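You operate a simulated robot arm through the tools that you are given. There is no shell and no other tool.

Carry out the task below with a simulated two-armed robot. There is one attempt and no reset: what you move stays moved.

Task
Pick up the card sleeve from the front of the long white table with one hand, pass it to the other hand and put it on the top of the steel bench.

The check looks at the end state, three seconds after you hand in, the way a careful person would. Anything else that was tipped, shoved, dropped, spilled or broken makes it a failure.

Robot
Two 7-joint arms with two-finger parallel grippers on one trunk, on a base that moves. Base frame: it is fixed to the floor where the robot stands at the start and does not move with it; the origin is under the middle of the robot, x ahead of it, y to its left, z up. Readings come in m, rad, newtons and seconds.
The left shoulder is at the start at [0.05, 0.177, 1.054], the right one opposite. With the tool pointing down near the work surface each hand reaches from about 0.2 to 0.7 m from the robot's upright axis, wherever it stands, measured 20 degrees to its own side. Places, roughly: card sleeve [-0.5, -3.25, 0.75]; top of the steel bench [-0.1, -2.2, 0.9]. Payload 3.43 kg a hand.
The tool frame of a hand sits at the grasp point between the pads (the TCP): z along the fingers, y along the line on which they close. The tips reach 0.034 m beyond it. Largest opening 0.128 m; finger width 0.024, thickness 0.012; the body of the gripper, 0.048 by 0.13 m, starts 0.096 m behind the TCP.
Orientation is that of the tool frame in the base frame, as a unit quaternion [x, y, z, w]. With the fingers straight down and closing along the base's y, the tool's x points along the base's -x, its y along +y and its z along -z.

Tools
- The arms move only by the tool move_arm. It takes "left_targets", "right_targets" or both (then of equal length, played together; a hand with none holds still); each is a list that holds one entry, the list of rows, each a list of 7 numbers: the opening, from 0 (shut) to 1 (fully open), then the shift along the tool's x, y, z in m, then the turn, a rotation vector about the tool's x, y, z in rad. In form: [[[grip, tx, ty, tz, wx, wy, wz], ...]]. A call has 1 to 20 rows; each row is the pose to reach, as a shift and turn from the pose commanded when the call began, along the tool's axes at that moment. A row lasts 0.2 s, in which the tool goes at most 0.05 m and 0.15 rad; a call with a longer step from one row to the next is refused whole, and so is a gripper value outside its range. A pose out of reach is approached as far as the arm can. The call stops where the force on the tool passes 40 N (or 10 N more than at its start, if that is more) or the arm is blocked; 0.2 s more then pass. Each finger travels about 0.108 m/s and halts on what it meets, pressing with about 38 N; the grip force reading is that of the motor and also rises with nothing between the fingers. The clock runs only during rows and for 0.2 s after the last one: add rows that repeat a pose to give the fingers time. It gives the time, the measured TCP pose, the force on the tool (base axes), the opening and the grip force at its end, in the units of the frame above (readings bear some noise), with the torque about the TCP (base axes, N m) and any sound that the robot's microphone picked up.
- Cameras (640 x 400 px; columns grow to the right, rows downward): "scene" is now at [0.1582, 0.0029, 1.2233]; the picture's right is [0.03, -1.00, 0.00], its down [-0.50, -0.01, -0.87] and it looks along [0.87, 0.02, -0.50] (base axes); focal length 258 px, centre (320, 200). "left" rides on the left gripper at [0.076, 0.011, -0.16] in its tool frame; the picture's right is [-0.15, 0.99, 0.00], its down [-0.88, -0.13, -0.46] and it looks along [-0.45, -0.07, 0.89] (tool axes); focal length 234 px, centre (320, 200). "right" rides on the right gripper at [0.076, -0.011, -0.16] in its tool frame; the picture's right is [0.15, 0.99, 0.00], its down [-0.88, 0.13, -0.46] and it looks along [-0.45, 0.07, 0.89] (tool axes); focal length 234 px, centre (320, 200). There is no depth. A picture from a camera that has moved, and an enlarged one, comes with that camera's place and axes in the base frame and with its lens.
- camera(camera): a new picture of that camera. The clock stands still meanwhile.
- slide_trunk(by): slides the trunk up (or, below 0, down) by that many m; the arms and the scene camera ride with it, the base frame stays. It gives what a move gives, with no picture.
- drive_base(legs): drives the robot by 1 to 6 legs, each [ahead, turn to the left] in m and rad, along the robot's own axes; the way and the turn of a leg run together, so that a leg with both is an arc; at most 1.5 m and 3.142 rad a leg. The arms and the cameras ride along, it lands a little off, and it stops where it bumps. It gives what a move gives.
- turn_head(pan, tilt): turns the head with the scene camera to pan (to the left, within 1.396 rad either way) and tilt (down, from -0.506 to 1.204), counted from straight ahead of the robot. It gives what a move gives.
- inspect(camera, box): a new picture of the part [left, top, right, bottom] of that camera's present view, enlarged. The clock stands still meanwhile.
- finish_job(): hands the job in; it is judged then, once.

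Places have to be worked out from the pictures, the camera data and where the tool is seen. Open the grippers and draw the arms clear of the work before you hand the job in, unless the task says otherwise.

The tools are called after "Call:" by a JSON object that holds its "name" and its "arguments". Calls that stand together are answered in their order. move_arm: Moves the arms, as the interface text tells. Its arguments: {"type":"object","properties":{"left_targets":{"type":"array","items":{"type":"array","items":{"type":"array","items":{"type":"number"}}}},"right_targets":{"type":"array","items":{"type":"array","items":{"type":"array","items":{"type":"number"}}}}},"required":[]} The other tools are called the same way: slide_trunk (by) moves the trunk up or down; drive_base (legs) drives the base; turn_head (pan, tilt) turns the head that bears the scene camera; camera (camera) takes a picture; inspect (camera, box) takes an enlarged picture of a part of a camera's view; finish_job () hands the job in.

At the start:

```text
time_s: 0.0
left_tool_pos: [0.4517, 0.2326, 1.0177]
left_tcp_rot: [-0.001, 1.0, 0.0, 0.0]
left_ft_force: [-0.5, -0.4, -0.6]
left_moment: [-0.01, 0.0, -0.03]
left_opening: 0.1282
left_finger_force: 0.0
right_tool_pos: [0.4076, -0.1677, 1.0854]
right_tcp_rot: [0.001, 1.0, 0.0, 0.0]
right_ft_force: [0.2, 0.3, -0.3]
right_moment: [0.01, 0.0, 0.0]
right_opening: 0.1282
right_finger_force: 0.2
trunk travel left (down, up): [-0.225, 0.176]
robot x, y, heading: [0.0015, 0.0021, 0.0]
head pan, tilt (commanded): [0.026, 0.522]
```

scene: 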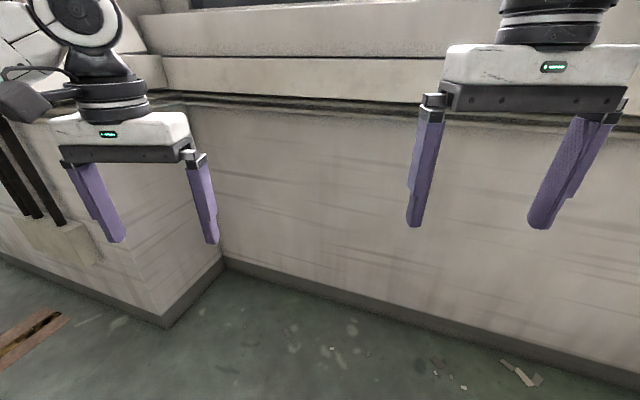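
right: 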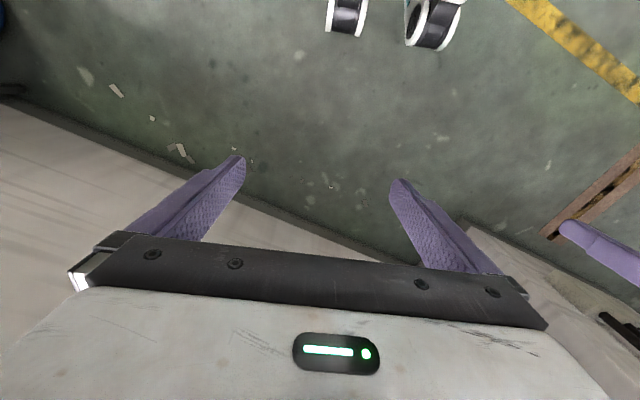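
left: 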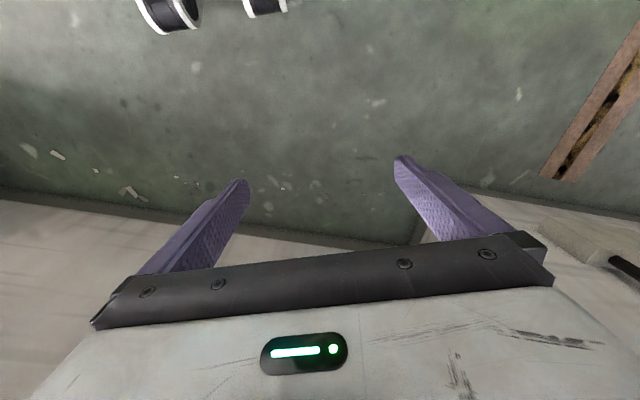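

The pictures show a wall or ledge ahead of the robot; the work lies to the right (negative y). I turn the head to the right to look at the way there.

Call:
{"name": "turn_head", "arguments": {"pan": -1.39, "tilt": 0.35}}

```text
time_s: 1.5
left_tool_pos: [0.4515, 0.2336, 1.0174]
left_tcp_rot: [0.0, 1.0, 0.0, 0.0]
left_ft_force: [0.0, 0.4, -0.5]
left_moment: [0.01, 0.0, 0.0]
left_opening: 0.1279
left_finger_force: 0.0
right_tool_pos: [0.4071, -0.1679, 1.0849]
right_tcp_rot: [0.002, 1.0, 0.0, 0.0]
right_ft_force: [0.5, -1.1, 0.1]
right_moment: [0.01, 0.04, -0.05]
right_opening: 0.128
right_finger_force: 0.1
trunk travel left (down, up): [-0.225, 0.176]
robot x, y, heading: [0.002, -0.0002, -0.004]
head pan, tilt (commanded): [-1.389, 0.351]
```

The head is turned; I take a scene picture to see the tables.

Call:
{"name": "camera", "arguments": {"camera": "scene"}}

```text
taken
camera scene: at [0.0846, -0.091, 1.239], right [-0.98, -0.18, 0.0], down [-0.06, 0.34, -0.94], along [0.17, -0.92, -0.34], focal length 258 px, centre (320, 200)
```

scene: 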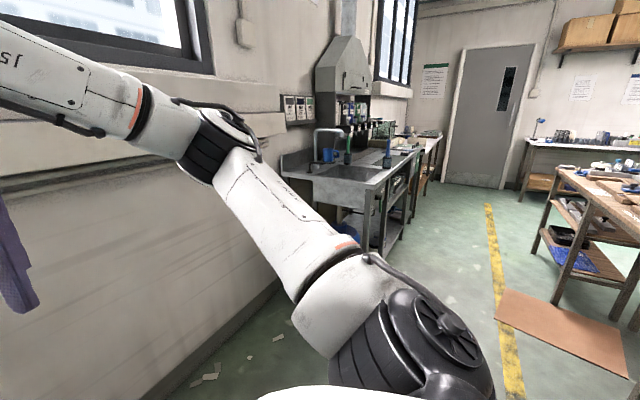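

The steel bench with sink stands along the wall about 1.5–2.3 m away and another table is behind it. I enlarge that part.

Call:
{"name": "inspect", "arguments": {"camera": "scene", "box": [270, 80, 470, 205]}}

Call:
{"name": "inspect", "arguments": {"camera": "scene", "box": [440, 80, 640, 400]}}

```text
3.20 times, centred on (370, 142) of scene
camera zoom: at [0.0846, -0.091, 1.239], right [-0.98, -0.18, 0.0], down [-0.06, 0.34, -0.94], along [0.17, -0.92, -0.34], focal length 827 px, centre (160, 384)
```

zoom: 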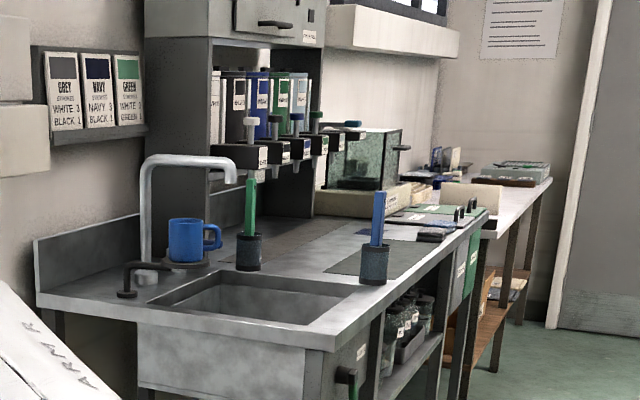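

```text
1.25 times, centred on (540, 240) of scene
camera zoom: at [0.0846, -0.091, 1.239], right [-0.98, -0.18, 0.0], down [-0.06, 0.34, -0.94], along [0.17, -0.92, -0.34], focal length 323 px, centre (45, 150)
```

zoom: 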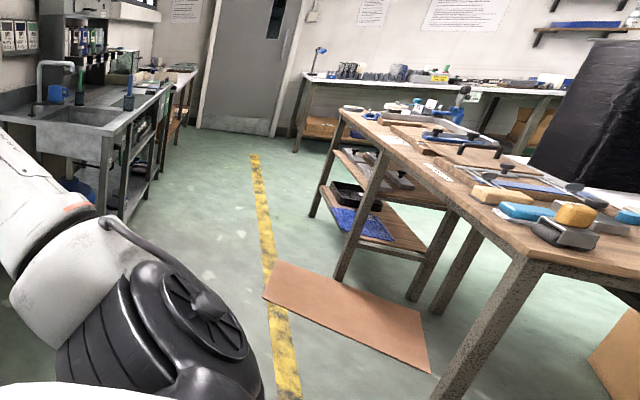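

The bench and table run along the wall at roughly -108° heading, with an aisle about 1 m wide and a cardboard sheet on the floor at its right side. I check the robot's own footprint by looking down before driving.

Call:
{"name": "turn_head", "arguments": {"pan": -1.0, "tilt": 1.2}}

Call:
{"name": "camera", "arguments": {"camera": "scene"}}

Call:
{"name": "turn_head", "arguments": {"pan": 0.0, "tilt": 1.2}}

Call:
{"name": "camera", "arguments": {"camera": "scene"}}

```text
time_s: 2.7
left_tool_pos: [0.4512, 0.2334, 1.0177]
left_tcp_rot: [-0.001, 1.0, 0.0, 0.0]
left_ft_force: [0.5, -0.2, 0.2]
left_moment: [0.0, 0.02, 0.01]
left_opening: 0.128
left_finger_force: 0.0
right_tool_pos: [0.4068, -0.1678, 1.0851]
right_tcp_rot: [0.0, 1.0, 0.0, 0.0]
right_ft_force: [0.6, 0.1, -1.0]
right_moment: [0.0, 0.01, -0.03]
right_opening: 0.1278
right_finger_force: 0.1
trunk travel left (down, up): [-0.225, 0.176]
robot x, y, heading: [0.0016, -0.0002, -0.005]
head pan, tilt (commanded): [-1.0, 1.201]
```

```text
taken
camera scene: at [0.0979, -0.0465, 1.1717], right [-0.84, -0.54, 0.0], down [-0.5, 0.78, -0.36], along [0.2, -0.31, -0.93], focal length 258 px, centre (320, 200)
```

scene: 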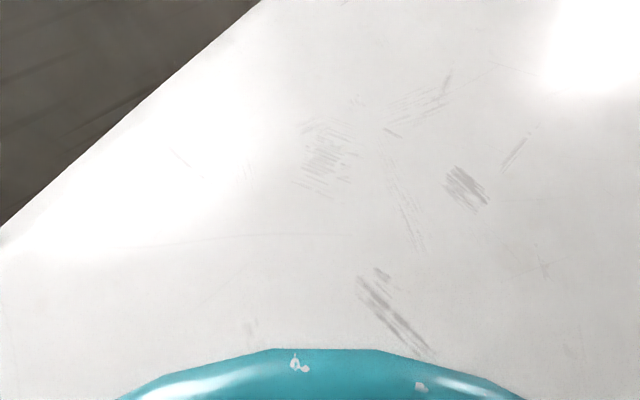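

```text
time_s: 4.0
left_tool_pos: [0.4513, 0.2327, 1.0186]
left_tcp_rot: [-0.001, 1.0, 0.0, -0.001]
left_ft_force: [0.1, 0.3, -0.4]
left_moment: [-0.01, -0.01, 0.0]
left_opening: 0.1283
left_finger_force: 0.0
right_tool_pos: [0.4071, -0.168, 1.0844]
right_tcp_rot: [0.001, 1.0, 0.001, 0.0]
right_ft_force: [-0.5, -0.2, 0.0]
right_moment: [0.0, 0.02, 0.01]
right_opening: 0.1279
right_finger_force: 0.0
trunk travel left (down, up): [-0.225, 0.176]
robot x, y, heading: [0.0027, 0.001, -0.001]
head pan, tilt (commanded): [0.0, 1.201]
```

```text
taken
camera scene: at [0.1236, 0.0005, 1.1716], right [0.0, -1.0, 0.0], down [-0.93, 0.0, -0.36], along [0.36, 0.0, -0.93], focal length 258 px, centre (320, 200)
```

scene: 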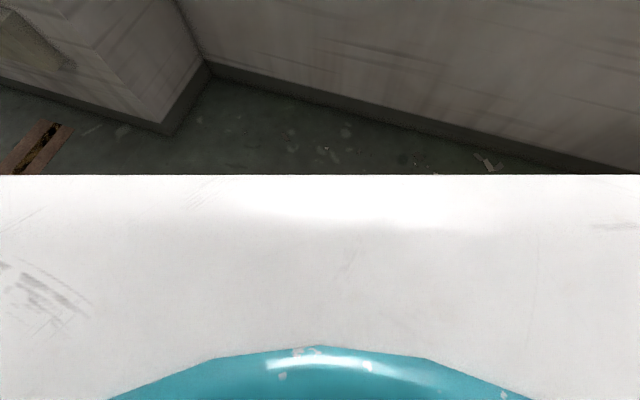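

The chest hides the base from the head camera. I tilt the right wrist so its camera looks back toward the base to judge the footprint.

Call:
{"name": "move_arm", "arguments": {"right_targets": [[[1, 0, 0, 0, 0, 0.14, 0], [1, 0, 0, 0, 0, 0.28, 0], [1, 0, 0, 0, 0, 0.42, 0], [1, 0, 0, 0, 0, 0.56, 0], [1, 0, 0, 0, 0, 0.7, 0], [1, 0, 0, 0, 0, 0.84, 0]]]}}

Call:
{"name": "camera", "arguments": {"camera": "right"}}

```text
time_s: 5.4
left_tool_pos: [0.4508, 0.2319, 1.0194]
left_tcp_rot: [0.0, 1.0, 0.0, 0.001]
left_ft_force: [0.5, -0.6, 0.1]
left_moment: [-0.01, -0.03, -0.01]
left_opening: 0.1281
left_finger_force: 0.0
right_tool_pos: [0.3609, -0.1425, 1.0555]
right_tcp_rot: [0.0, 0.929, 0.001, -0.371]
right_ft_force: [-0.1, -0.1, 0.2]
right_moment: [0.01, -0.04, 0.0]
right_opening: 0.128
right_finger_force: 0.0
right hand out of reach, approached as far as the arm can: row 5, 6
trunk travel left (down, up): [-0.225, 0.176]
robot x, y, heading: [-0.0016, 0.001, -0.004]
head pan, tilt (commanded): [0.0, 1.201]
```

```text
taken
camera right: at [0.4159, -0.1534, 1.2238], right [-0.1, 0.99, 0.1], down [0.95, 0.13, -0.28], along [-0.29, 0.07, -0.96], focal length 234 px, centre (320, 200)
```

right: 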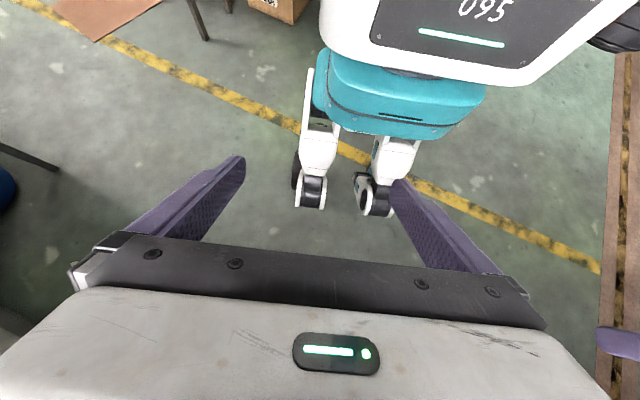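

The robot stands on narrow wheeled legs, so the footprint is small (about ±0.2 m). I turn the wrist back, then raise the trunk so the elbows pass above the benches.

Call:
{"name": "move_arm", "arguments": {"right_targets": [[[1, 0, 0, 0, 0, -0.14, 0], [1, 0, 0, 0, 0, -0.28, 0], [1, 0, 0, 0, 0, -0.42, 0], [1, 0, 0, 0, 0, -0.56, 0], [1, 0, 0, 0, 0, -0.7, 0], [1, 0, 0, 0, 0, -0.76, 0]]]}}

Call:
{"name": "slide_trunk", "arguments": {"by": 0.17}}

Call:
{"name": "turn_head", "arguments": {"pan": -0.6, "tilt": 0.5}}

Call:
{"name": "camera", "arguments": {"camera": "scene"}}

```text
time_s: 6.8
left_tool_pos: [0.4507, 0.2336, 1.0182]
left_tcp_rot: [-0.001, 1.0, 0.0, 0.0]
left_ft_force: [-0.6, 0.5, -0.2]
left_moment: [0.01, -0.02, 0.01]
left_opening: 0.1282
left_finger_force: 0.0
right_tool_pos: [0.3608, -0.1408, 1.0568]
right_tcp_rot: [0.001, 1.0, 0.001, 0.001]
right_ft_force: [1.0, -0.7, -0.7]
right_moment: [-0.02, -0.02, 0.0]
right_opening: 0.1283
right_finger_force: 0.1
trunk travel left (down, up): [-0.225, 0.176]
robot x, y, heading: [-0.0035, -0.003, -0.004]
head pan, tilt (commanded): [0.0, 1.201]
```

```text
time_s: 8.7
left_tool_pos: [0.451, 0.2343, 1.1888]
left_tcp_rot: [-0.002, 1.0, 0.0, -0.001]
left_ft_force: [0.4, -0.3, 0.3]
left_moment: [0.0, 0.0, -0.01]
left_opening: 0.1279
left_finger_force: 0.0
right_tool_pos: [0.3609, -0.1412, 1.2264]
right_tcp_rot: [0.001, 1.0, 0.0, 0.001]
right_ft_force: [0.8, -0.9, -0.4]
right_moment: [-0.02, -0.03, 0.0]
right_opening: 0.1277
right_finger_force: 0.1
trunk travel left (down, up): [-0.395, 0.006]
robot x, y, heading: [0.0029, -0.0023, -0.002]
head pan, tilt (commanded): [0.0, 1.201]
```

```text
time_s: 9.8
left_tool_pos: [0.4519, 0.2338, 1.1899]
left_tcp_rot: [-0.001, 1.0, -0.001, -0.001]
left_ft_force: [-0.4, -0.1, 0.3]
left_moment: [0.01, 0.0, 0.0]
left_opening: 0.1282
left_finger_force: 0.0
right_tool_pos: [0.3607, -0.139, 1.2265]
right_tcp_rot: [0.001, 1.0, 0.0, 0.0]
right_ft_force: [-0.2, 0.4, -0.2]
right_moment: [0.0, 0.03, 0.02]
right_opening: 0.1278
right_finger_force: 0.1
trunk travel left (down, up): [-0.395, 0.006]
robot x, y, heading: [0.0013, 0.0016, 0.004]
head pan, tilt (commanded): [-0.6, 0.499]
```

```text
taken
camera scene: at [0.1428, -0.0508, 1.3952], right [-0.56, -0.83, 0.0], down [-0.4, 0.27, -0.88], along [0.72, -0.5, -0.48], focal length 258 px, centre (320, 200)
```

scene: 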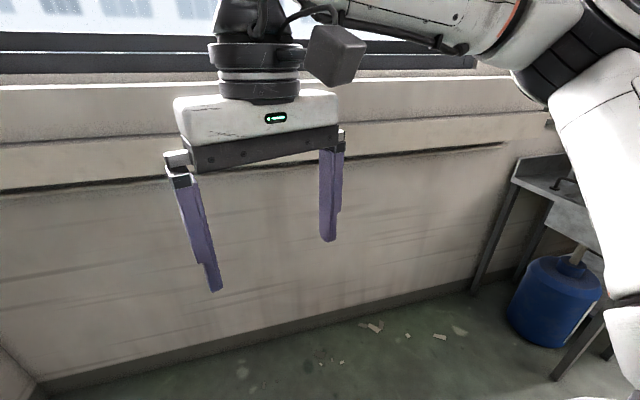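

Trunk is raised, the arms are high and clear. I turn the robot right in place to face along the aisle.

Call:
{"name": "drive_base", "arguments": {"legs": [[0, -1.9]]}}

Call:
{"name": "turn_head", "arguments": {"pan": 0.0, "tilt": 0.5}}

Call:
{"name": "camera", "arguments": {"camera": "scene"}}

```text
time_s: 14.7
left_tool_pos: [0.0841, -0.5016, 1.1884]
left_tcp_rot: [0.808, 0.589, 0.0, 0.0]
left_ft_force: [0.2, 0.4, 0.5]
left_moment: [0.01, 0.0, -0.02]
left_opening: 0.1277
left_finger_force: 0.0
right_tool_pos: [-0.2446, -0.3009, 1.2262]
right_tcp_rot: [0.809, 0.588, -0.001, 0.001]
right_ft_force: [0.5, 0.4, -0.2]
right_moment: [-0.02, -0.02, -0.03]
right_opening: 0.128
right_finger_force: 0.1
trunk travel left (down, up): [-0.395, 0.006]
robot x, y, heading: [-0.0003, -0.0001, -1.876]
head pan, tilt (commanded): [-0.6, 0.499]
```

```text
time_s: 15.7
left_tool_pos: [0.0843, -0.5011, 1.1886]
left_tcp_rot: [0.807, 0.59, 0.0, 0.0]
left_ft_force: [0.9, 0.6, -0.6]
left_moment: [-0.01, -0.01, 0.02]
left_opening: 0.1278
left_finger_force: 0.0
right_tool_pos: [-0.2441, -0.3004, 1.2256]
right_tcp_rot: [0.809, 0.588, -0.001, 0.0]
right_ft_force: [0.0, -0.2, -0.4]
right_moment: [-0.01, 0.03, 0.04]
right_opening: 0.1281
right_finger_force: 0.1
trunk travel left (down, up): [-0.395, 0.006]
robot x, y, heading: [-0.0008, -0.0019, -1.886]
head pan, tilt (commanded): [0.0, 0.499]
```

```text
taken
camera scene: at [-0.0519, -0.1525, 1.3953], right [-0.95, 0.31, 0.0], down [0.15, 0.46, -0.88], along [-0.27, -0.84, -0.48], focal length 258 px, centre (320, 200)
```

scene: 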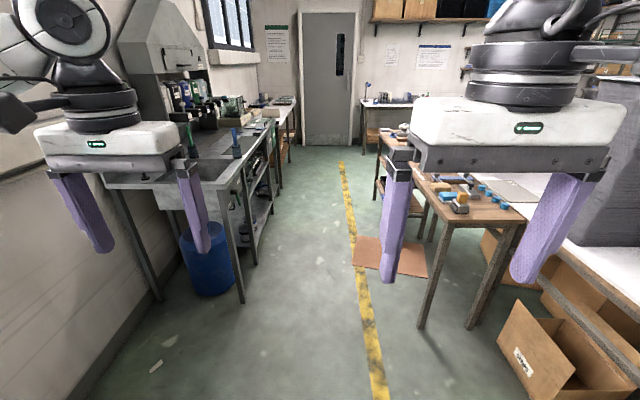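

The robot now faces along the aisle: the steel bench's front is about 0.39 m to the left of the axis, the cardboard corner about 0.27 m to the right at 1.7 m ahead. I drive forward with a slight shift to the left to stay clear of the cardboard.

Call:
{"name": "drive_base", "arguments": {"legs": [[0.6, 0.06], [0.6, -0.055]]}}

Call:
{"name": "camera", "arguments": {"camera": "scene"}}

```text
time_s: 22.1
left_tool_pos: [-0.2641, -1.6446, 1.1876]
left_tcp_rot: [0.81, 0.587, -0.001, 0.0]
left_ft_force: [0.6, -0.1, -0.1]
left_moment: [0.02, -0.01, 0.0]
left_opening: 0.128
left_finger_force: 0.1
right_tool_pos: [-0.5907, -1.4423, 1.2259]
right_tcp_rot: [0.811, 0.585, -0.001, 0.0]
right_ft_force: [0.8, 0.6, -0.8]
right_moment: [0.02, 0.0, 0.01]
right_opening: 0.1277
right_finger_force: 0.0
trunk travel left (down, up): [-0.395, 0.006]
robot x, y, heading: [-0.3431, -1.1442, -1.89]
head pan, tilt (commanded): [0.0, 0.499]
```

```text
taken
camera scene: at [-0.3969, -1.2952, 1.3953], right [-0.95, 0.31, 0.0], down [0.15, 0.45, -0.88], along [-0.28, -0.83, -0.48], focal length 258 px, centre (320, 200)
```

scene: 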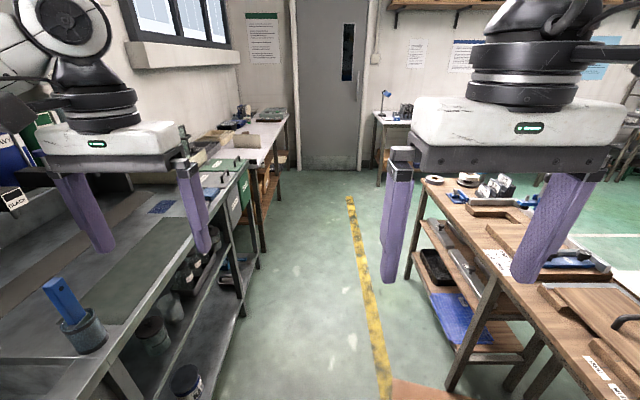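

I'm alongside the steel bench now. I enlarge the white table and the far part of the bench.

Call:
{"name": "inspect", "arguments": {"camera": "scene", "box": [140, 90, 310, 196]}}

Call:
{"name": "inspect", "arguments": {"camera": "scene", "box": [0, 140, 280, 400]}}

```text
3.76 times, centred on (225, 143) of scene
camera zoom: at [-0.3969, -1.2952, 1.3953], right [-0.95, 0.31, 0.0], down [0.15, 0.45, -0.88], along [-0.28, -0.83, -0.48], focal length 972 px, centre (678, 415)
```

zoom: 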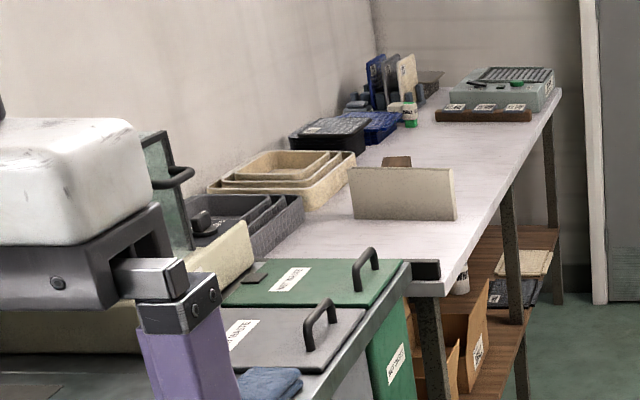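

```text
1.54 times, centred on (140, 270) of scene
camera zoom: at [-0.3969, -1.2952, 1.3953], right [-0.95, 0.31, 0.0], down [0.15, 0.45, -0.88], along [-0.28, -0.83, -0.48], focal length 397 px, centre (597, 92)
```

zoom: 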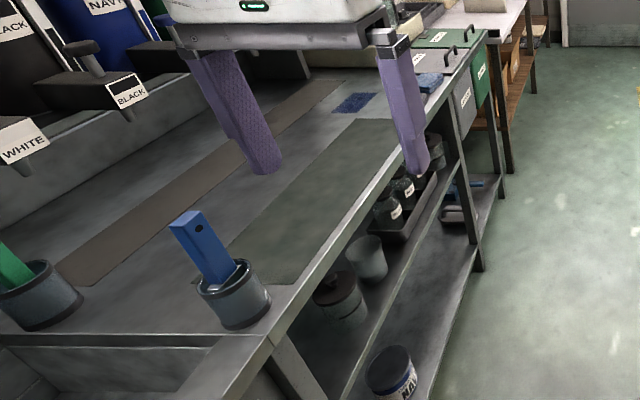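

A tan panel standing upright near the front of the white table is likely the card sleeve. The bench top front has a dark mat strip. I drive another 1.0 m for a closer look.

Call:
{"name": "drive_base", "arguments": {"legs": [[1.0, 0.0]]}}

Call:
{"name": "turn_head", "arguments": {"pan": 0.5, "tilt": 0.55}}

Call:
{"name": "camera", "arguments": {"camera": "scene"}}

```text
time_s: 27.1
left_tool_pos: [-0.5547, -2.5724, 1.1895]
left_tcp_rot: [0.806, 0.592, 0.0, -0.001]
left_ft_force: [-0.6, -0.1, 0.5]
left_moment: [0.0, 0.03, -0.02]
left_opening: 0.128
left_finger_force: 0.1
right_tool_pos: [-0.8851, -2.3741, 1.2265]
right_tcp_rot: [0.807, 0.591, 0.0, 0.001]
right_ft_force: [-0.5, -0.8, 0.3]
right_moment: [0.0, -0.02, 0.0]
right_opening: 0.1279
right_finger_force: 0.1
trunk travel left (down, up): [-0.395, 0.006]
robot x, y, heading: [-0.6441, -2.0693, -1.873]
head pan, tilt (commanded): [0.0, 0.499]
```

```text
time_s: 28.1
left_tool_pos: [-0.5552, -2.572, 1.1885]
left_tcp_rot: [0.805, 0.593, 0.0, 0.0]
left_ft_force: [-0.7, -0.1, 0.6]
left_moment: [-0.02, 0.0, 0.0]
left_opening: 0.1279
left_finger_force: 0.1
right_tool_pos: [-0.8845, -2.3742, 1.2247]
right_tcp_rot: [0.806, 0.591, 0.0, 0.0]
right_ft_force: [-0.3, 0.4, 0.0]
right_moment: [0.01, -0.03, 0.0]
right_opening: 0.1281
right_finger_force: 0.1
trunk travel left (down, up): [-0.395, 0.006]
robot x, y, heading: [-0.6443, -2.0717, -1.876]
head pan, tilt (commanded): [0.499, 0.55]
```

```text
taken
camera scene: at [-0.6491, -2.2261, 1.3907], right [-0.98, -0.19, 0.0], down [-0.1, 0.51, -0.85], along [0.16, -0.84, -0.52], focal length 258 px, centre (320, 200)
```

scene: 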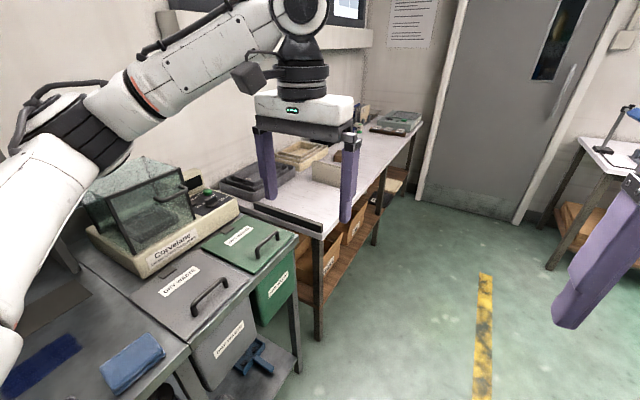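

The left gripper partly hides the table. I enlarge the area around the tan panel.

Call:
{"name": "inspect", "arguments": {"camera": "scene", "box": [220, 100, 440, 240]}}

Call:
{"name": "inspect", "arguments": {"camera": "scene", "box": [0, 200, 320, 400]}}

```text
2.86 times, centred on (330, 170) of scene
camera zoom: at [-0.6491, -2.2261, 1.3907], right [-0.98, -0.19, 0.0], down [-0.1, 0.51, -0.85], along [0.16, -0.84, -0.52], focal length 738 px, centre (291, 286)
```

zoom: 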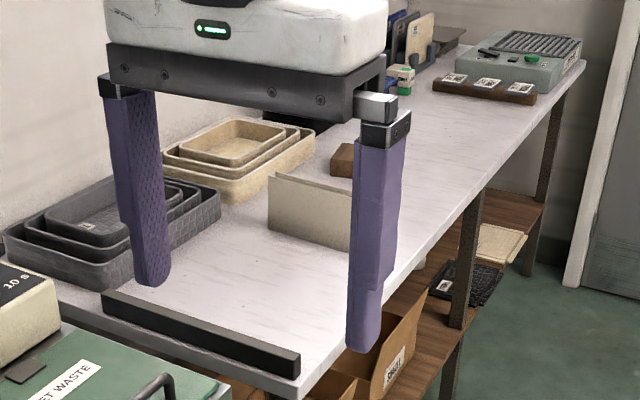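

```text
2.00 times, centred on (160, 300) of scene
camera zoom: at [-0.6491, -2.2261, 1.3907], right [-0.98, -0.19, 0.0], down [-0.1, 0.51, -0.85], along [0.16, -0.84, -0.52], focal length 517 px, centre (640, 0)
```

zoom: 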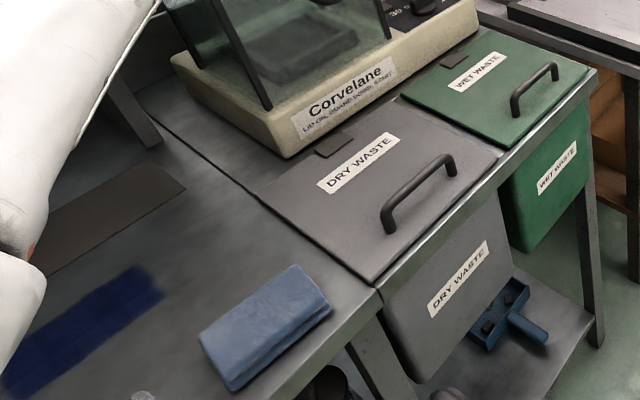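

The tan sleeve stands upright near the table front, long side perpendicular to the edge; triangulated around [-0.47, -3.40] on a table top about 0.76 high. I drive on 1.0 m and then turn left to face the table, so the sleeve lies ahead and to the right.

Call:
{"name": "drive_base", "arguments": {"legs": [[0.98, -0.01]]}}

Call:
{"name": "turn_head", "arguments": {"pan": 1.2, "tilt": 0.7}}

Call:
{"name": "camera", "arguments": {"camera": "scene"}}

```text
time_s: 33.2
left_tool_pos: [-0.8629, -3.5222, 1.1884]
left_tcp_rot: [0.809, 0.588, 0.0, 0.0]
left_ft_force: [0.0, 0.1, 0.2]
left_moment: [0.03, 0.04, -0.02]
left_opening: 0.1279
left_finger_force: 0.2
right_tool_pos: [-1.1912, -3.3209, 1.2265]
right_tcp_rot: [0.809, 0.588, 0.001, 0.0]
right_ft_force: [0.1, 0.9, -0.5]
right_moment: [0.02, 0.01, -0.03]
right_opening: 0.1283
right_finger_force: 0.1
trunk travel left (down, up): [-0.395, 0.006]
robot x, y, heading: [-0.9478, -3.0208, -1.883]
head pan, tilt (commanded): [0.499, 0.55]
```

```text
time_s: 34.3
left_tool_pos: [-0.8626, -3.523, 1.1887]
left_tcp_rot: [0.808, 0.589, 0.001, 0.0]
left_ft_force: [0.0, -0.2, 0.1]
left_moment: [0.03, 0.0, -0.02]
left_opening: 0.1279
left_finger_force: 0.1
right_tool_pos: [-1.1903, -3.3212, 1.2257]
right_tcp_rot: [0.809, 0.588, 0.001, 0.0]
right_ft_force: [0.4, 0.8, 0.8]
right_moment: [0.02, -0.01, 0.04]
right_opening: 0.1281
right_finger_force: 0.1
trunk travel left (down, up): [-0.395, 0.006]
robot x, y, heading: [-0.9471, -3.0196, -1.881]
head pan, tilt (commanded): [1.201, 0.7]
```

```text
taken
camera scene: at [-0.9036, -3.1408, 1.3776], right [-0.63, -0.78, 0.0], down [-0.5, 0.41, -0.77], along [0.59, -0.48, -0.64], focal length 258 px, centre (320, 200)
```

scene: 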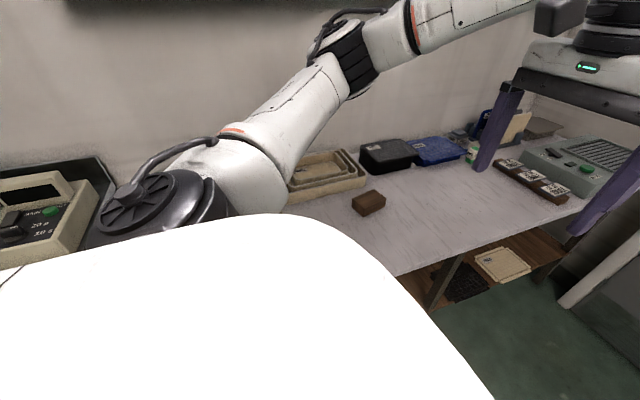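

The shoulder hides the sleeve from this angle. I turn the robot left to face the table; the hands are at z≈1.19, well above everything on it.

Call:
{"name": "drive_base", "arguments": {"legs": [[0, 1.566]]}}

Call:
{"name": "turn_head", "arguments": {"pan": -0.3, "tilt": 0.75}}

Call:
{"name": "camera", "arguments": {"camera": "scene"}}

Call:
{"name": "camera", "arguments": {"camera": "right"}}

```text
time_s: 38.5
left_tool_pos: [-0.443, -2.9408, 1.1895]
left_tcp_rot: [0.159, 0.987, 0.001, 0.0]
left_ft_force: [-0.2, 0.0, 0.1]
left_moment: [0.0, 0.0, -0.04]
left_opening: 0.128
left_finger_force: 0.1
right_tool_pos: [-0.6481, -3.2667, 1.2261]
right_tcp_rot: [0.16, 0.987, 0.001, 0.0]
right_ft_force: [0.8, -0.1, -0.1]
right_moment: [-0.01, -0.07, -0.02]
right_opening: 0.1279
right_finger_force: 0.1
trunk travel left (down, up): [-0.395, 0.006]
robot x, y, heading: [-0.9456, -3.0203, -0.323]
head pan, tilt (commanded): [1.201, 0.7]
```

```text
time_s: 40.1
left_tool_pos: [-0.4438, -2.9402, 1.1889]
left_tcp_rot: [0.159, 0.987, 0.0, 0.0]
left_ft_force: [-0.3, 0.0, 0.7]
left_moment: [-0.01, 0.02, 0.01]
left_opening: 0.128
left_finger_force: 0.2
right_tool_pos: [-0.6483, -3.269, 1.2261]
right_tcp_rot: [0.161, 0.987, 0.001, 0.001]
right_ft_force: [0.8, -0.2, -0.2]
right_moment: [0.01, 0.0, 0.02]
right_opening: 0.1281
right_finger_force: 0.1
trunk travel left (down, up): [-0.395, 0.006]
robot x, y, heading: [-0.9477, -3.0192, -0.323]
head pan, tilt (commanded): [-0.3, 0.75]
```

```text
taken
camera scene: at [-0.814, -3.0908, 1.3734], right [-0.58, -0.81, 0.0], down [-0.55, 0.4, -0.73], along [0.6, -0.43, -0.68], focal length 258 px, centre (320, 200)
```

scene: 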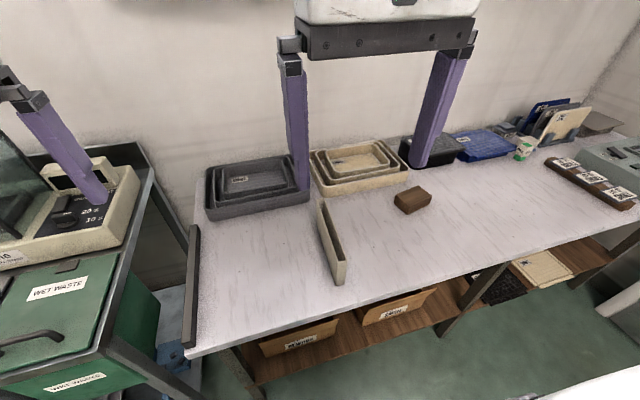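

```text
taken
camera right: at [-0.7231, -3.2536, 1.3867], right [0.17, 0.98, 0.0], down [0.88, -0.16, 0.46], along [0.45, -0.08, -0.89], focal length 234 px, centre (320, 200)
```

right: 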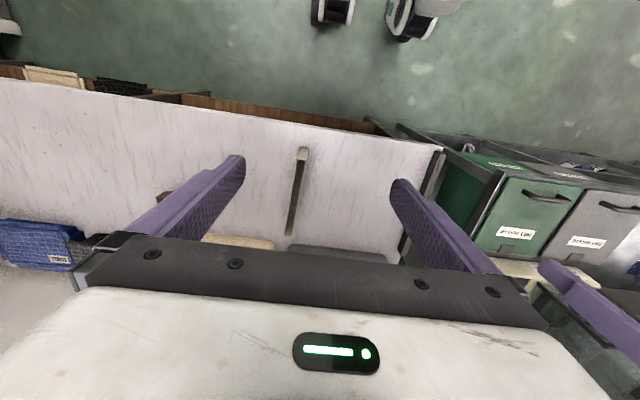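

The sleeve stands upright directly ahead, with its front end near the table edge. I enlarge it in both cameras.

Call:
{"name": "inspect", "arguments": {"camera": "scene", "box": [260, 160, 440, 310]}}

Call:
{"name": "inspect", "arguments": {"camera": "right", "box": [250, 120, 370, 250]}}

```text
2.67 times, centred on (350, 235) of scene
camera zoom: at [-0.814, -3.0908, 1.3734], right [-0.58, -0.81, 0.0], down [-0.55, 0.4, -0.73], along [0.6, -0.43, -0.68], focal length 689 px, centre (240, 107)
```

zoom: 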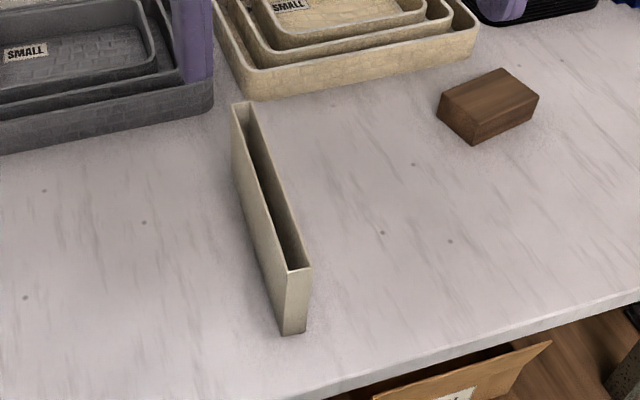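

```text
3.08 times, centred on (310, 185) of right
camera zoom: at [-0.7231, -3.2536, 1.3867], right [0.17, 0.98, 0.0], down [0.88, -0.16, 0.46], along [0.45, -0.08, -0.89], focal length 720 px, centre (351, 246)
```

zoom: 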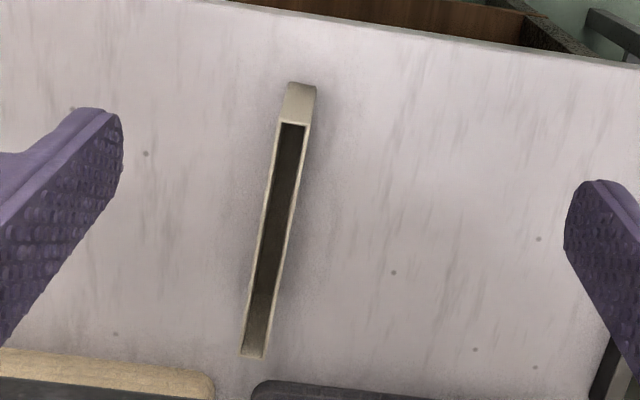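

The sleeve is a thin upright slip-case, open at the top: about 0.21 m long, 0.02 m thick, 0.10 m tall, top at z≈0.88, in the robot's frame X 0.45–0.66, Y≈-0.17. Before grasping I test in free air whether the right hand can yaw 90° inward, which I want for the hand-over.

Call:
{"name": "move_arm", "arguments": {"right_targets": [[[1, 0, 0, 0, 0, 0, -0.14], [1, 0, 0, 0, 0, 0, -0.28], [1, 0, 0, 0, 0, 0, -0.42], [1, 0, 0, 0, 0, 0, -0.56], [1, 0, 0, 0, 0, 0, -0.7], [1, 0, 0, 0, 0, 0, -0.84], [1, 0, 0, 0, 0, 0, -0.98], [1, 0, 0, 0, 0, 0, -1.12], [1, 0, 0, 0, 0, 0, -1.26], [1, 0, 0, 0, 0, 0, -1.4], [1, 0, 0, 0, 0, 0, -1.54], [1, 0, 0, 0, 0, 0, -1.571]]]}}

```text
time_s: 42.7
left_tool_pos: [-0.4444, -2.9414, 1.1898]
left_tcp_rot: [0.159, 0.987, 0.0, 0.0]
left_ft_force: [0.6, 0.8, -0.2]
left_moment: [0.04, -0.01, 0.03]
left_opening: 0.128
left_finger_force: 0.2
right_tool_pos: [-0.695, -3.2188, 1.2079]
right_tcp_rot: [-0.584, 0.812, 0.0, 0.001]
right_ft_force: [0.6, -0.3, 0.3]
right_moment: [0.0, -0.02, 0.01]
right_opening: 0.128
right_finger_force: 0.1
right hand out of reach, approached as far as the arm can: row 10, 11, 12
trunk travel left (down, up): [-0.395, 0.006]
robot x, y, heading: [-0.9418, -3.0197, -0.324]
head pan, tilt (commanded): [-0.3, 0.75]
```

The right hand reaches the 90° yaw, but is near a reach limit up here. I test the same yaw 0.12 m lower and farther forward, still above the table objects.

Call:
{"name": "move_arm", "arguments": {"right_targets": [[[1, 0, 0, 0.04, 0, 0, 0], [1, 0, 0, 0.08, 0, 0, 0], [1, 0, 0, 0.12, 0, 0, 0], [1, 0, -0.04, 0.12, 0, 0, 0], [1, 0, -0.08, 0.12, 0, 0, 0], [1, 0, -0.12, 0.12, 0, 0, 0]]]}}

Call:
{"name": "camera", "arguments": {"camera": "scene"}}

```text
time_s: 44.1
left_tool_pos: [-0.4443, -2.9414, 1.1887]
left_tcp_rot: [0.158, 0.987, 0.0, 0.0]
left_ft_force: [0.3, 0.3, -0.3]
left_moment: [0.01, -0.01, -0.03]
left_opening: 0.1279
left_finger_force: 0.1
right_tool_pos: [-0.6841, -3.2214, 1.0895]
right_tcp_rot: [-0.584, 0.812, 0.001, 0.001]
right_ft_force: [-1.1, -0.8, -0.4]
right_moment: [0.03, 0.0, 0.02]
right_opening: 0.1279
right_finger_force: 0.1
right hand out of reach, approached as far as the arm can: row 4, 5, 6
trunk travel left (down, up): [-0.395, 0.006]
robot x, y, heading: [-0.9462, -3.0201, -0.32]
head pan, tilt (commanded): [-0.3, 0.75]
```

```text
taken
camera scene: at [-0.8141, -3.0908, 1.3734], right [-0.58, -0.81, 0.0], down [-0.55, 0.4, -0.73], along [0.59, -0.43, -0.68], focal length 258 px, centre (320, 200)
```

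scene: 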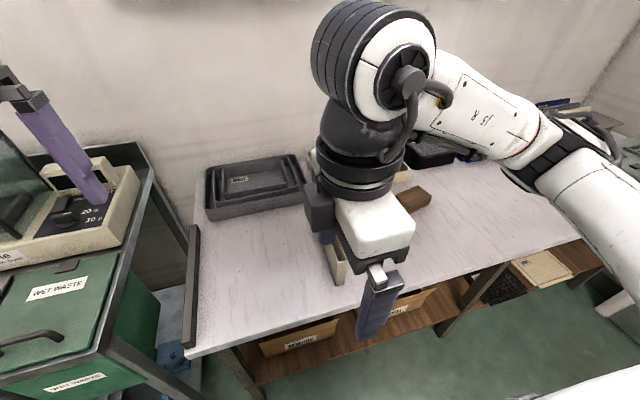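

The 90° yaw only works very close to the body, so I choose another hand-over: both hands from above with the same yaw, right hand on the far end of the sleeve, left hand on its near end. I turn the right hand back and draw the left hand a bit up and in.

Call:
{"name": "move_arm", "arguments": {"right_targets": [[[1, 0, 0, 0, 0, 0, 0.14], [1, 0, 0, 0, 0, 0, 0.28], [1, 0, 0, 0, 0, 0, 0.42], [1, 0, 0, 0, 0, 0, 0.56], [1, 0, 0, 0, 0, 0, 0.7], [1, 0, 0, 0, 0, 0, 0.84], [1, 0, 0, 0, 0, 0, 0.98], [1, 0, 0, 0, 0, 0, 1.12], [1, 0, 0, 0, 0, 0, 1.26], [1, 0, 0, 0, 0, 0, 1.4], [1, 0, 0, 0, 0, 0, 1.54], [1, 0, 0, 0, 0, 0, 1.571]]], "left_targets": [[[1, 0.01, -0.01, -0.01, 0, 0, 0], [1, 0.02, -0.02, -0.02, 0, 0, 0], [1, 0.03, -0.03, -0.03, 0, 0, 0], [1, 0.04, -0.03, -0.04, 0, 0, 0], [1, 0.05, -0.03, -0.05, 0, 0, 0], [1, 0.05, -0.03, -0.06, 0, 0, 0], [1, 0.05, -0.03, -0.06, 0, 0, 0], [1, 0.05, -0.03, -0.06, 0, 0, 0], [1, 0.05, -0.03, -0.06, 0, 0, 0], [1, 0.05, -0.03, -0.06, 0, 0, 0], [1, 0.05, -0.03, -0.06, 0, 0, 0], [1, 0.05, -0.03, -0.06, 0, 0, 0]]]}}

```text
time_s: 46.7
left_tool_pos: [-0.4996, -2.9555, 1.2494]
left_tcp_rot: [0.159, 0.987, 0.0, 0.0]
left_ft_force: [0.9, -0.3, -0.6]
left_moment: [-0.02, 0.02, 0.0]
left_opening: 0.1281
left_finger_force: 0.1
right_tool_pos: [-0.6884, -3.2209, 1.0908]
right_tcp_rot: [0.162, 0.987, 0.001, 0.001]
right_ft_force: [0.0, -0.1, -1.3]
right_moment: [0.0, 0.01, 0.02]
right_opening: 0.1279
right_finger_force: 0.0
trunk travel left (down, up): [-0.395, 0.006]
robot x, y, heading: [-0.9465, -3.0238, -0.321]
head pan, tilt (commanded): [-0.3, 0.75]
```

Both hands are back to plain downward poses. I move the right hand forward and slightly right, over the sleeve at z≈1.09, for a closer look.

Call:
{"name": "move_arm", "arguments": {"right_targets": [[[1, -0.04, -0.015, 0, 0, 0, 0], [1, -0.08, -0.03, 0, 0, 0, 0], [1, -0.12, -0.045, 0, 0, 0, 0], [1, -0.16, -0.06, 0, 0, 0, 0], [1, -0.19, -0.07, 0, 0, 0, 0], [1, -0.19, -0.07, 0, 0, 0, 0]]]}}

Call:
{"name": "camera", "arguments": {"camera": "right"}}

Call:
{"name": "camera", "arguments": {"camera": "scene"}}

```text
time_s: 48.1
left_tool_pos: [-0.4994, -2.9555, 1.2491]
left_tcp_rot: [0.159, 0.987, 0.0, 0.0]
left_ft_force: [-1.3, 0.2, 0.7]
left_moment: [0.0, 0.0, -0.01]
left_opening: 0.1282
left_finger_force: 0.1
right_tool_pos: [-0.5307, -3.3482, 1.0878]
right_tcp_rot: [0.16, 0.987, 0.0, 0.0]
right_ft_force: [-0.4, -0.3, 0.6]
right_moment: [0.0, -0.01, -0.02]
right_opening: 0.1281
right_finger_force: 0.0
trunk travel left (down, up): [-0.395, 0.006]
robot x, y, heading: [-0.9447, -3.0206, -0.32]
head pan, tilt (commanded): [-0.3, 0.75]
```

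```text
taken
camera right: at [-0.6069, -3.3338, 1.2485], right [0.17, 0.98, 0.0], down [0.88, -0.15, 0.46], along [0.45, -0.08, -0.89], focal length 234 px, centre (320, 200)
```

right: 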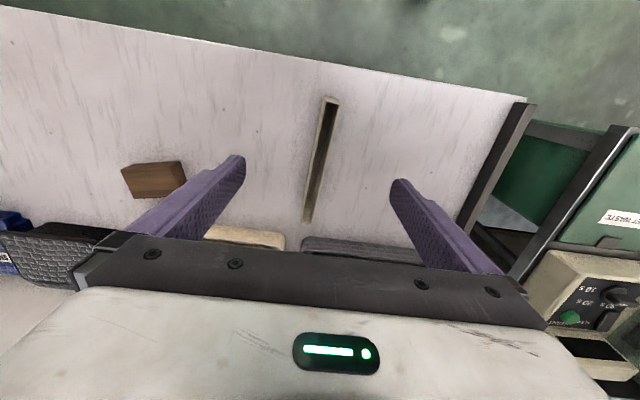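

```text
taken
camera scene: at [-0.8142, -3.0908, 1.3734], right [-0.58, -0.81, 0.0], down [-0.55, 0.4, -0.73], along [0.59, -0.43, -0.68], focal length 258 px, centre (320, 200)
```

scene: 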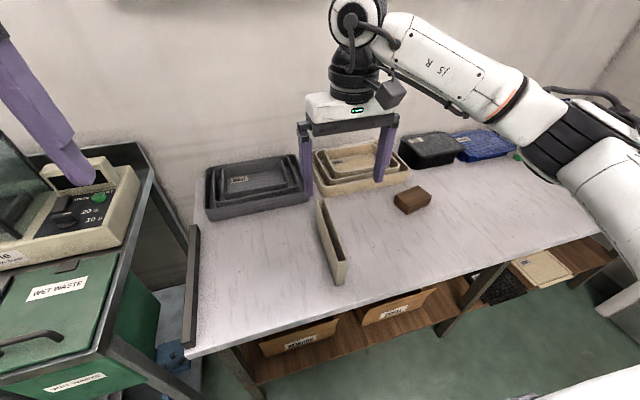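

The sleeve lies between the open fingers in the right camera's view. I enlarge it to measure its position and direction.

Call:
{"name": "inspect", "arguments": {"camera": "right", "box": [240, 80, 400, 240]}}

```text
2.50 times, centred on (320, 160) of right
camera zoom: at [-0.6069, -3.3338, 1.2485], right [0.17, 0.98, 0.0], down [0.88, -0.15, 0.46], along [0.45, -0.08, -0.89], focal length 585 px, centre (320, 300)
```

zoom: 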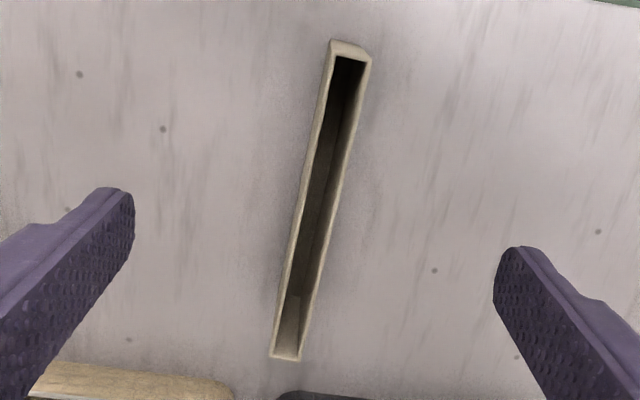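

Measured relative to the right TCP: sleeve rim runs from 0.05 m behind to 0.163 m ahead, about 0.023 m wide, turned about 0.057 rad clockwise. I move forward to be over its far end and align the yaw, then look again.

Call:
{"name": "move_arm", "arguments": {"right_targets": [[[1, -0.035, 0.0, 0, 0, 0, 0.03], [1, -0.07, 0.001, 0, 0, 0, 0.057], [1, -0.105, 0.002, 0, 0, 0, 0.057], [1, -0.133, 0.002, 0, 0, 0, 0.057], [1, -0.133, 0.002, 0.04, 0, 0, 0.057], [1, -0.133, 0.002, 0.08, 0, 0, 0.057], [1, -0.133, 0.002, 0.08, 0, 0, 0.057]]]}}

Call:
{"name": "camera", "arguments": {"camera": "right"}}

Call:
{"name": "camera", "arguments": {"camera": "scene"}}

```text
time_s: 49.7
left_tool_pos: [-0.5005, -2.9556, 1.2509]
left_tcp_rot: [0.159, 0.987, 0.0, 0.0]
left_ft_force: [-0.5, 0.3, 0.4]
left_moment: [0.01, -0.02, -0.02]
left_opening: 0.128
left_finger_force: 0.0
right_tool_pos: [-0.4034, -3.3892, 1.0092]
right_tcp_rot: [0.188, 0.982, 0.001, 0.001]
right_ft_force: [-0.2, -0.2, -0.6]
right_moment: [-0.01, -0.04, 0.01]
right_opening: 0.128
right_finger_force: 0.1
trunk travel left (down, up): [-0.395, 0.006]
robot x, y, heading: [-0.9455, -3.0226, -0.324]
head pan, tilt (commanded): [-0.3, 0.75]
```

```text
taken
camera right: at [-0.4783, -3.3704, 1.1693], right [0.23, 0.97, 0.0], down [0.87, -0.21, 0.46], along [0.44, -0.1, -0.89], focal length 234 px, centre (320, 200)
```

right: 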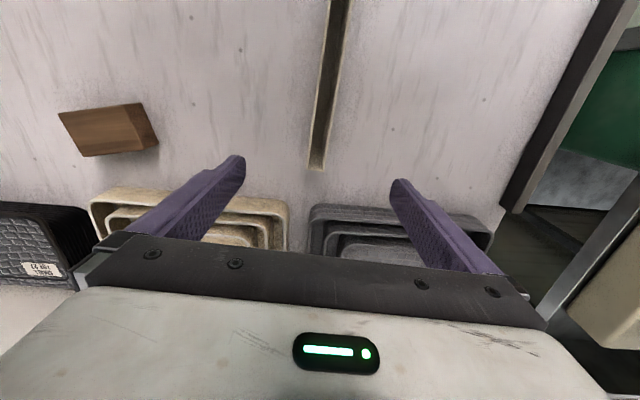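

```text
taken
camera scene: at [-0.8143, -3.0909, 1.3734], right [-0.58, -0.81, 0.0], down [-0.55, 0.4, -0.73], along [0.59, -0.43, -0.68], focal length 258 px, centre (320, 200)
```

scene: 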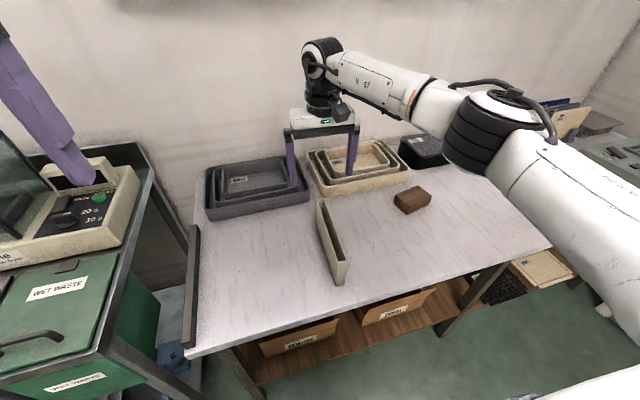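

The far end is 0.025 m ahead of the TCP and centred between the fingers. I descend to TCP z≈0.858 with fingers open, straddling the sleeve.

Call:
{"name": "move_arm", "arguments": {"right_targets": [[[1, 0.003, 0, 0.04, 0, 0, 0], [1, 0.003, 0, 0.08, 0, 0, 0], [1, 0.003, 0, 0.115, 0, 0, 0], [1, 0.003, 0, 0.151, 0, 0, 0], [1, 0.003, 0, 0.151, 0, 0, 0]]]}}

Call:
{"name": "camera", "arguments": {"camera": "right"}}

Call:
{"name": "inspect", "arguments": {"camera": "scene", "box": [240, 120, 440, 300]}}

```text
time_s: 50.9
left_tool_pos: [-0.4996, -2.9551, 1.2483]
left_tcp_rot: [0.16, 0.987, 0.0, 0.0]
left_ft_force: [-0.7, 0.0, 1.1]
left_moment: [0.01, 0.03, -0.01]
left_opening: 0.128
left_finger_force: 0.1
right_tool_pos: [-0.4074, -3.3809, 0.8559]
right_tcp_rot: [0.188, 0.982, 0.001, 0.0]
right_ft_force: [0.5, -0.7, -0.2]
right_moment: [-0.01, -0.01, 0.0]
right_opening: 0.1279
right_finger_force: 0.1
trunk travel left (down, up): [-0.395, 0.006]
robot x, y, heading: [-0.9451, -3.0193, -0.321]
head pan, tilt (commanded): [-0.3, 0.75]
```

```text
taken
camera right: at [-0.4822, -3.3633, 1.016], right [0.23, 0.97, 0.0], down [0.87, -0.21, 0.46], along [0.44, -0.1, -0.89], focal length 234 px, centre (320, 200)
```

right: 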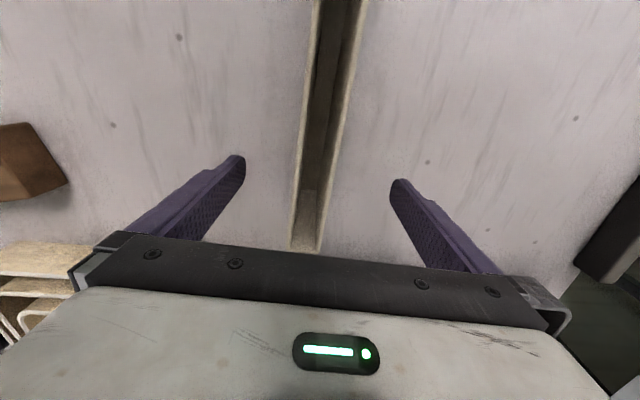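

```text
2.22 times, centred on (340, 210) of scene
camera zoom: at [-0.8143, -3.0909, 1.3734], right [-0.58, -0.81, 0.0], down [-0.55, 0.4, -0.73], along [0.59, -0.43, -0.68], focal length 574 px, centre (276, 178)
```

zoom: 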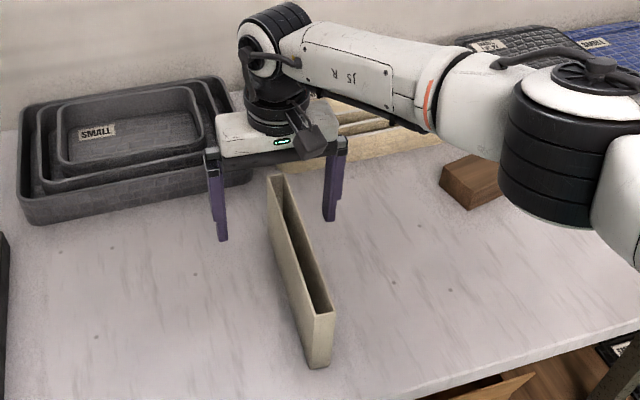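

The readings and picture show the hand drifted about 6 mm to the left of the sleeve's centre line during descent. I correct that sideways before closing.

Call:
{"name": "move_arm", "arguments": {"right_targets": [[[1, 0, -0.003, 0, 0, 0, 0], [1, 0, -0.006, 0, 0, 0, 0], [1, 0, -0.006, 0, 0, 0, 0]]]}}

Call:
{"name": "camera", "arguments": {"camera": "right"}}

```text
time_s: 51.7
left_tool_pos: [-0.4997, -2.9559, 1.2489]
left_tcp_rot: [0.159, 0.987, 0.0, 0.0]
left_ft_force: [0.0, -1.2, -1.0]
left_moment: [0.02, -0.01, 0.0]
left_opening: 0.1279
left_finger_force: 0.1
right_tool_pos: [-0.4099, -3.3909, 0.8587]
right_tcp_rot: [0.188, 0.982, 0.0, -0.001]
right_ft_force: [-0.3, 0.1, -0.6]
right_moment: [0.03, 0.02, 0.0]
right_opening: 0.1281
right_finger_force: 0.0
trunk travel left (down, up): [-0.395, 0.006]
robot x, y, heading: [-0.9433, -3.0216, -0.317]
head pan, tilt (commanded): [-0.3, 0.75]
```

```text
taken
camera right: at [-0.4837, -3.3714, 1.0184], right [0.23, 0.97, 0.0], down [0.87, -0.21, 0.46], along [0.44, -0.1, -0.89], focal length 234 px, centre (320, 200)
```

right: 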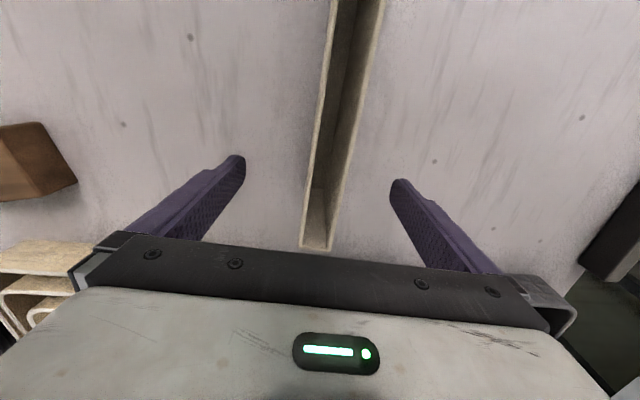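

Now the sleeve is centred within 2 mm and aligned. I close the fingers gently to just about the sleeve's width.

Call:
{"name": "move_arm", "arguments": {"right_targets": [[[0.7, 0, 0, 0, 0, 0, 0], [0.45, 0, 0, 0, 0, 0, 0], [0.25, 0, 0, 0, 0, 0, 0], [0.2, 0, 0, 0, 0, 0, 0], [0.18, 0, 0, 0, 0, 0, 0], [0.18, 0, 0, 0, 0, 0, 0]]]}}

Call:
{"name": "camera", "arguments": {"camera": "right"}}

```text
time_s: 53.1
left_tool_pos: [-0.4996, -2.956, 1.2498]
left_tcp_rot: [0.159, 0.987, -0.001, -0.001]
left_ft_force: [0.6, 0.2, -0.8]
left_moment: [-0.01, 0.02, 0.03]
left_opening: 0.1279
left_finger_force: 0.1
right_tool_pos: [-0.4099, -3.3909, 0.8571]
right_tcp_rot: [0.188, 0.982, 0.001, 0.0]
right_ft_force: [0.3, -0.8, 0.7]
right_moment: [-0.05, -0.02, 0.01]
right_opening: 0.0239
right_finger_force: 0.9
trunk travel left (down, up): [-0.395, 0.006]
robot x, y, heading: [-0.9428, -3.0186, -0.325]
head pan, tilt (commanded): [-0.3, 0.75]
```

```text
taken
camera right: at [-0.4837, -3.3715, 1.0183], right [0.23, 0.97, 0.0], down [0.87, -0.21, 0.46], along [0.44, -0.1, -0.89], focal length 234 px, centre (320, 200)
```

right: 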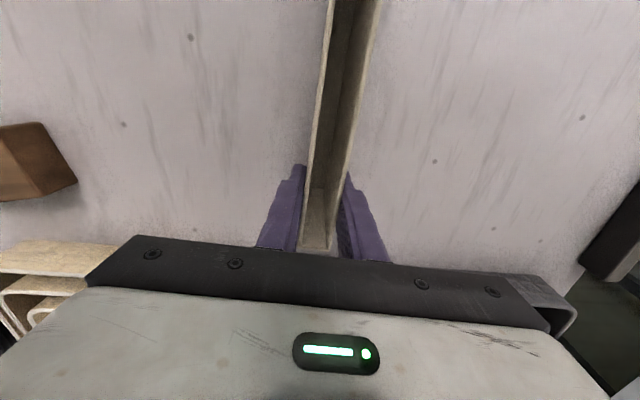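

The fingers touch at an opening of 0.0239 m with only 0.9 N. I tighten a little at a time and read the force.

Call:
{"name": "move_arm", "arguments": {"right_targets": [[[0.165, 0, 0, 0, 0, 0, 0], [0.15, 0, 0, 0, 0, 0, 0], [0.15, 0, 0, 0, 0, 0, 0]]]}}

```text
time_s: 53.9
left_tool_pos: [-0.4992, -2.9556, 1.25]
left_tcp_rot: [0.159, 0.987, 0.001, 0.0]
left_ft_force: [0.4, 1.0, -0.2]
left_moment: [-0.01, -0.02, 0.01]
left_opening: 0.1279
left_finger_force: 0.0
right_tool_pos: [-0.408, -3.3903, 0.8571]
right_tcp_rot: [0.188, 0.982, 0.001, 0.0]
right_ft_force: [-0.8, -0.2, 0.2]
right_moment: [-0.03, -0.01, 0.01]
right_opening: 0.0233
right_finger_force: 38.0
trunk travel left (down, up): [-0.395, 0.006]
robot x, y, heading: [-0.9466, -3.0239, -0.323]
head pan, tilt (commanded): [-0.3, 0.75]
```

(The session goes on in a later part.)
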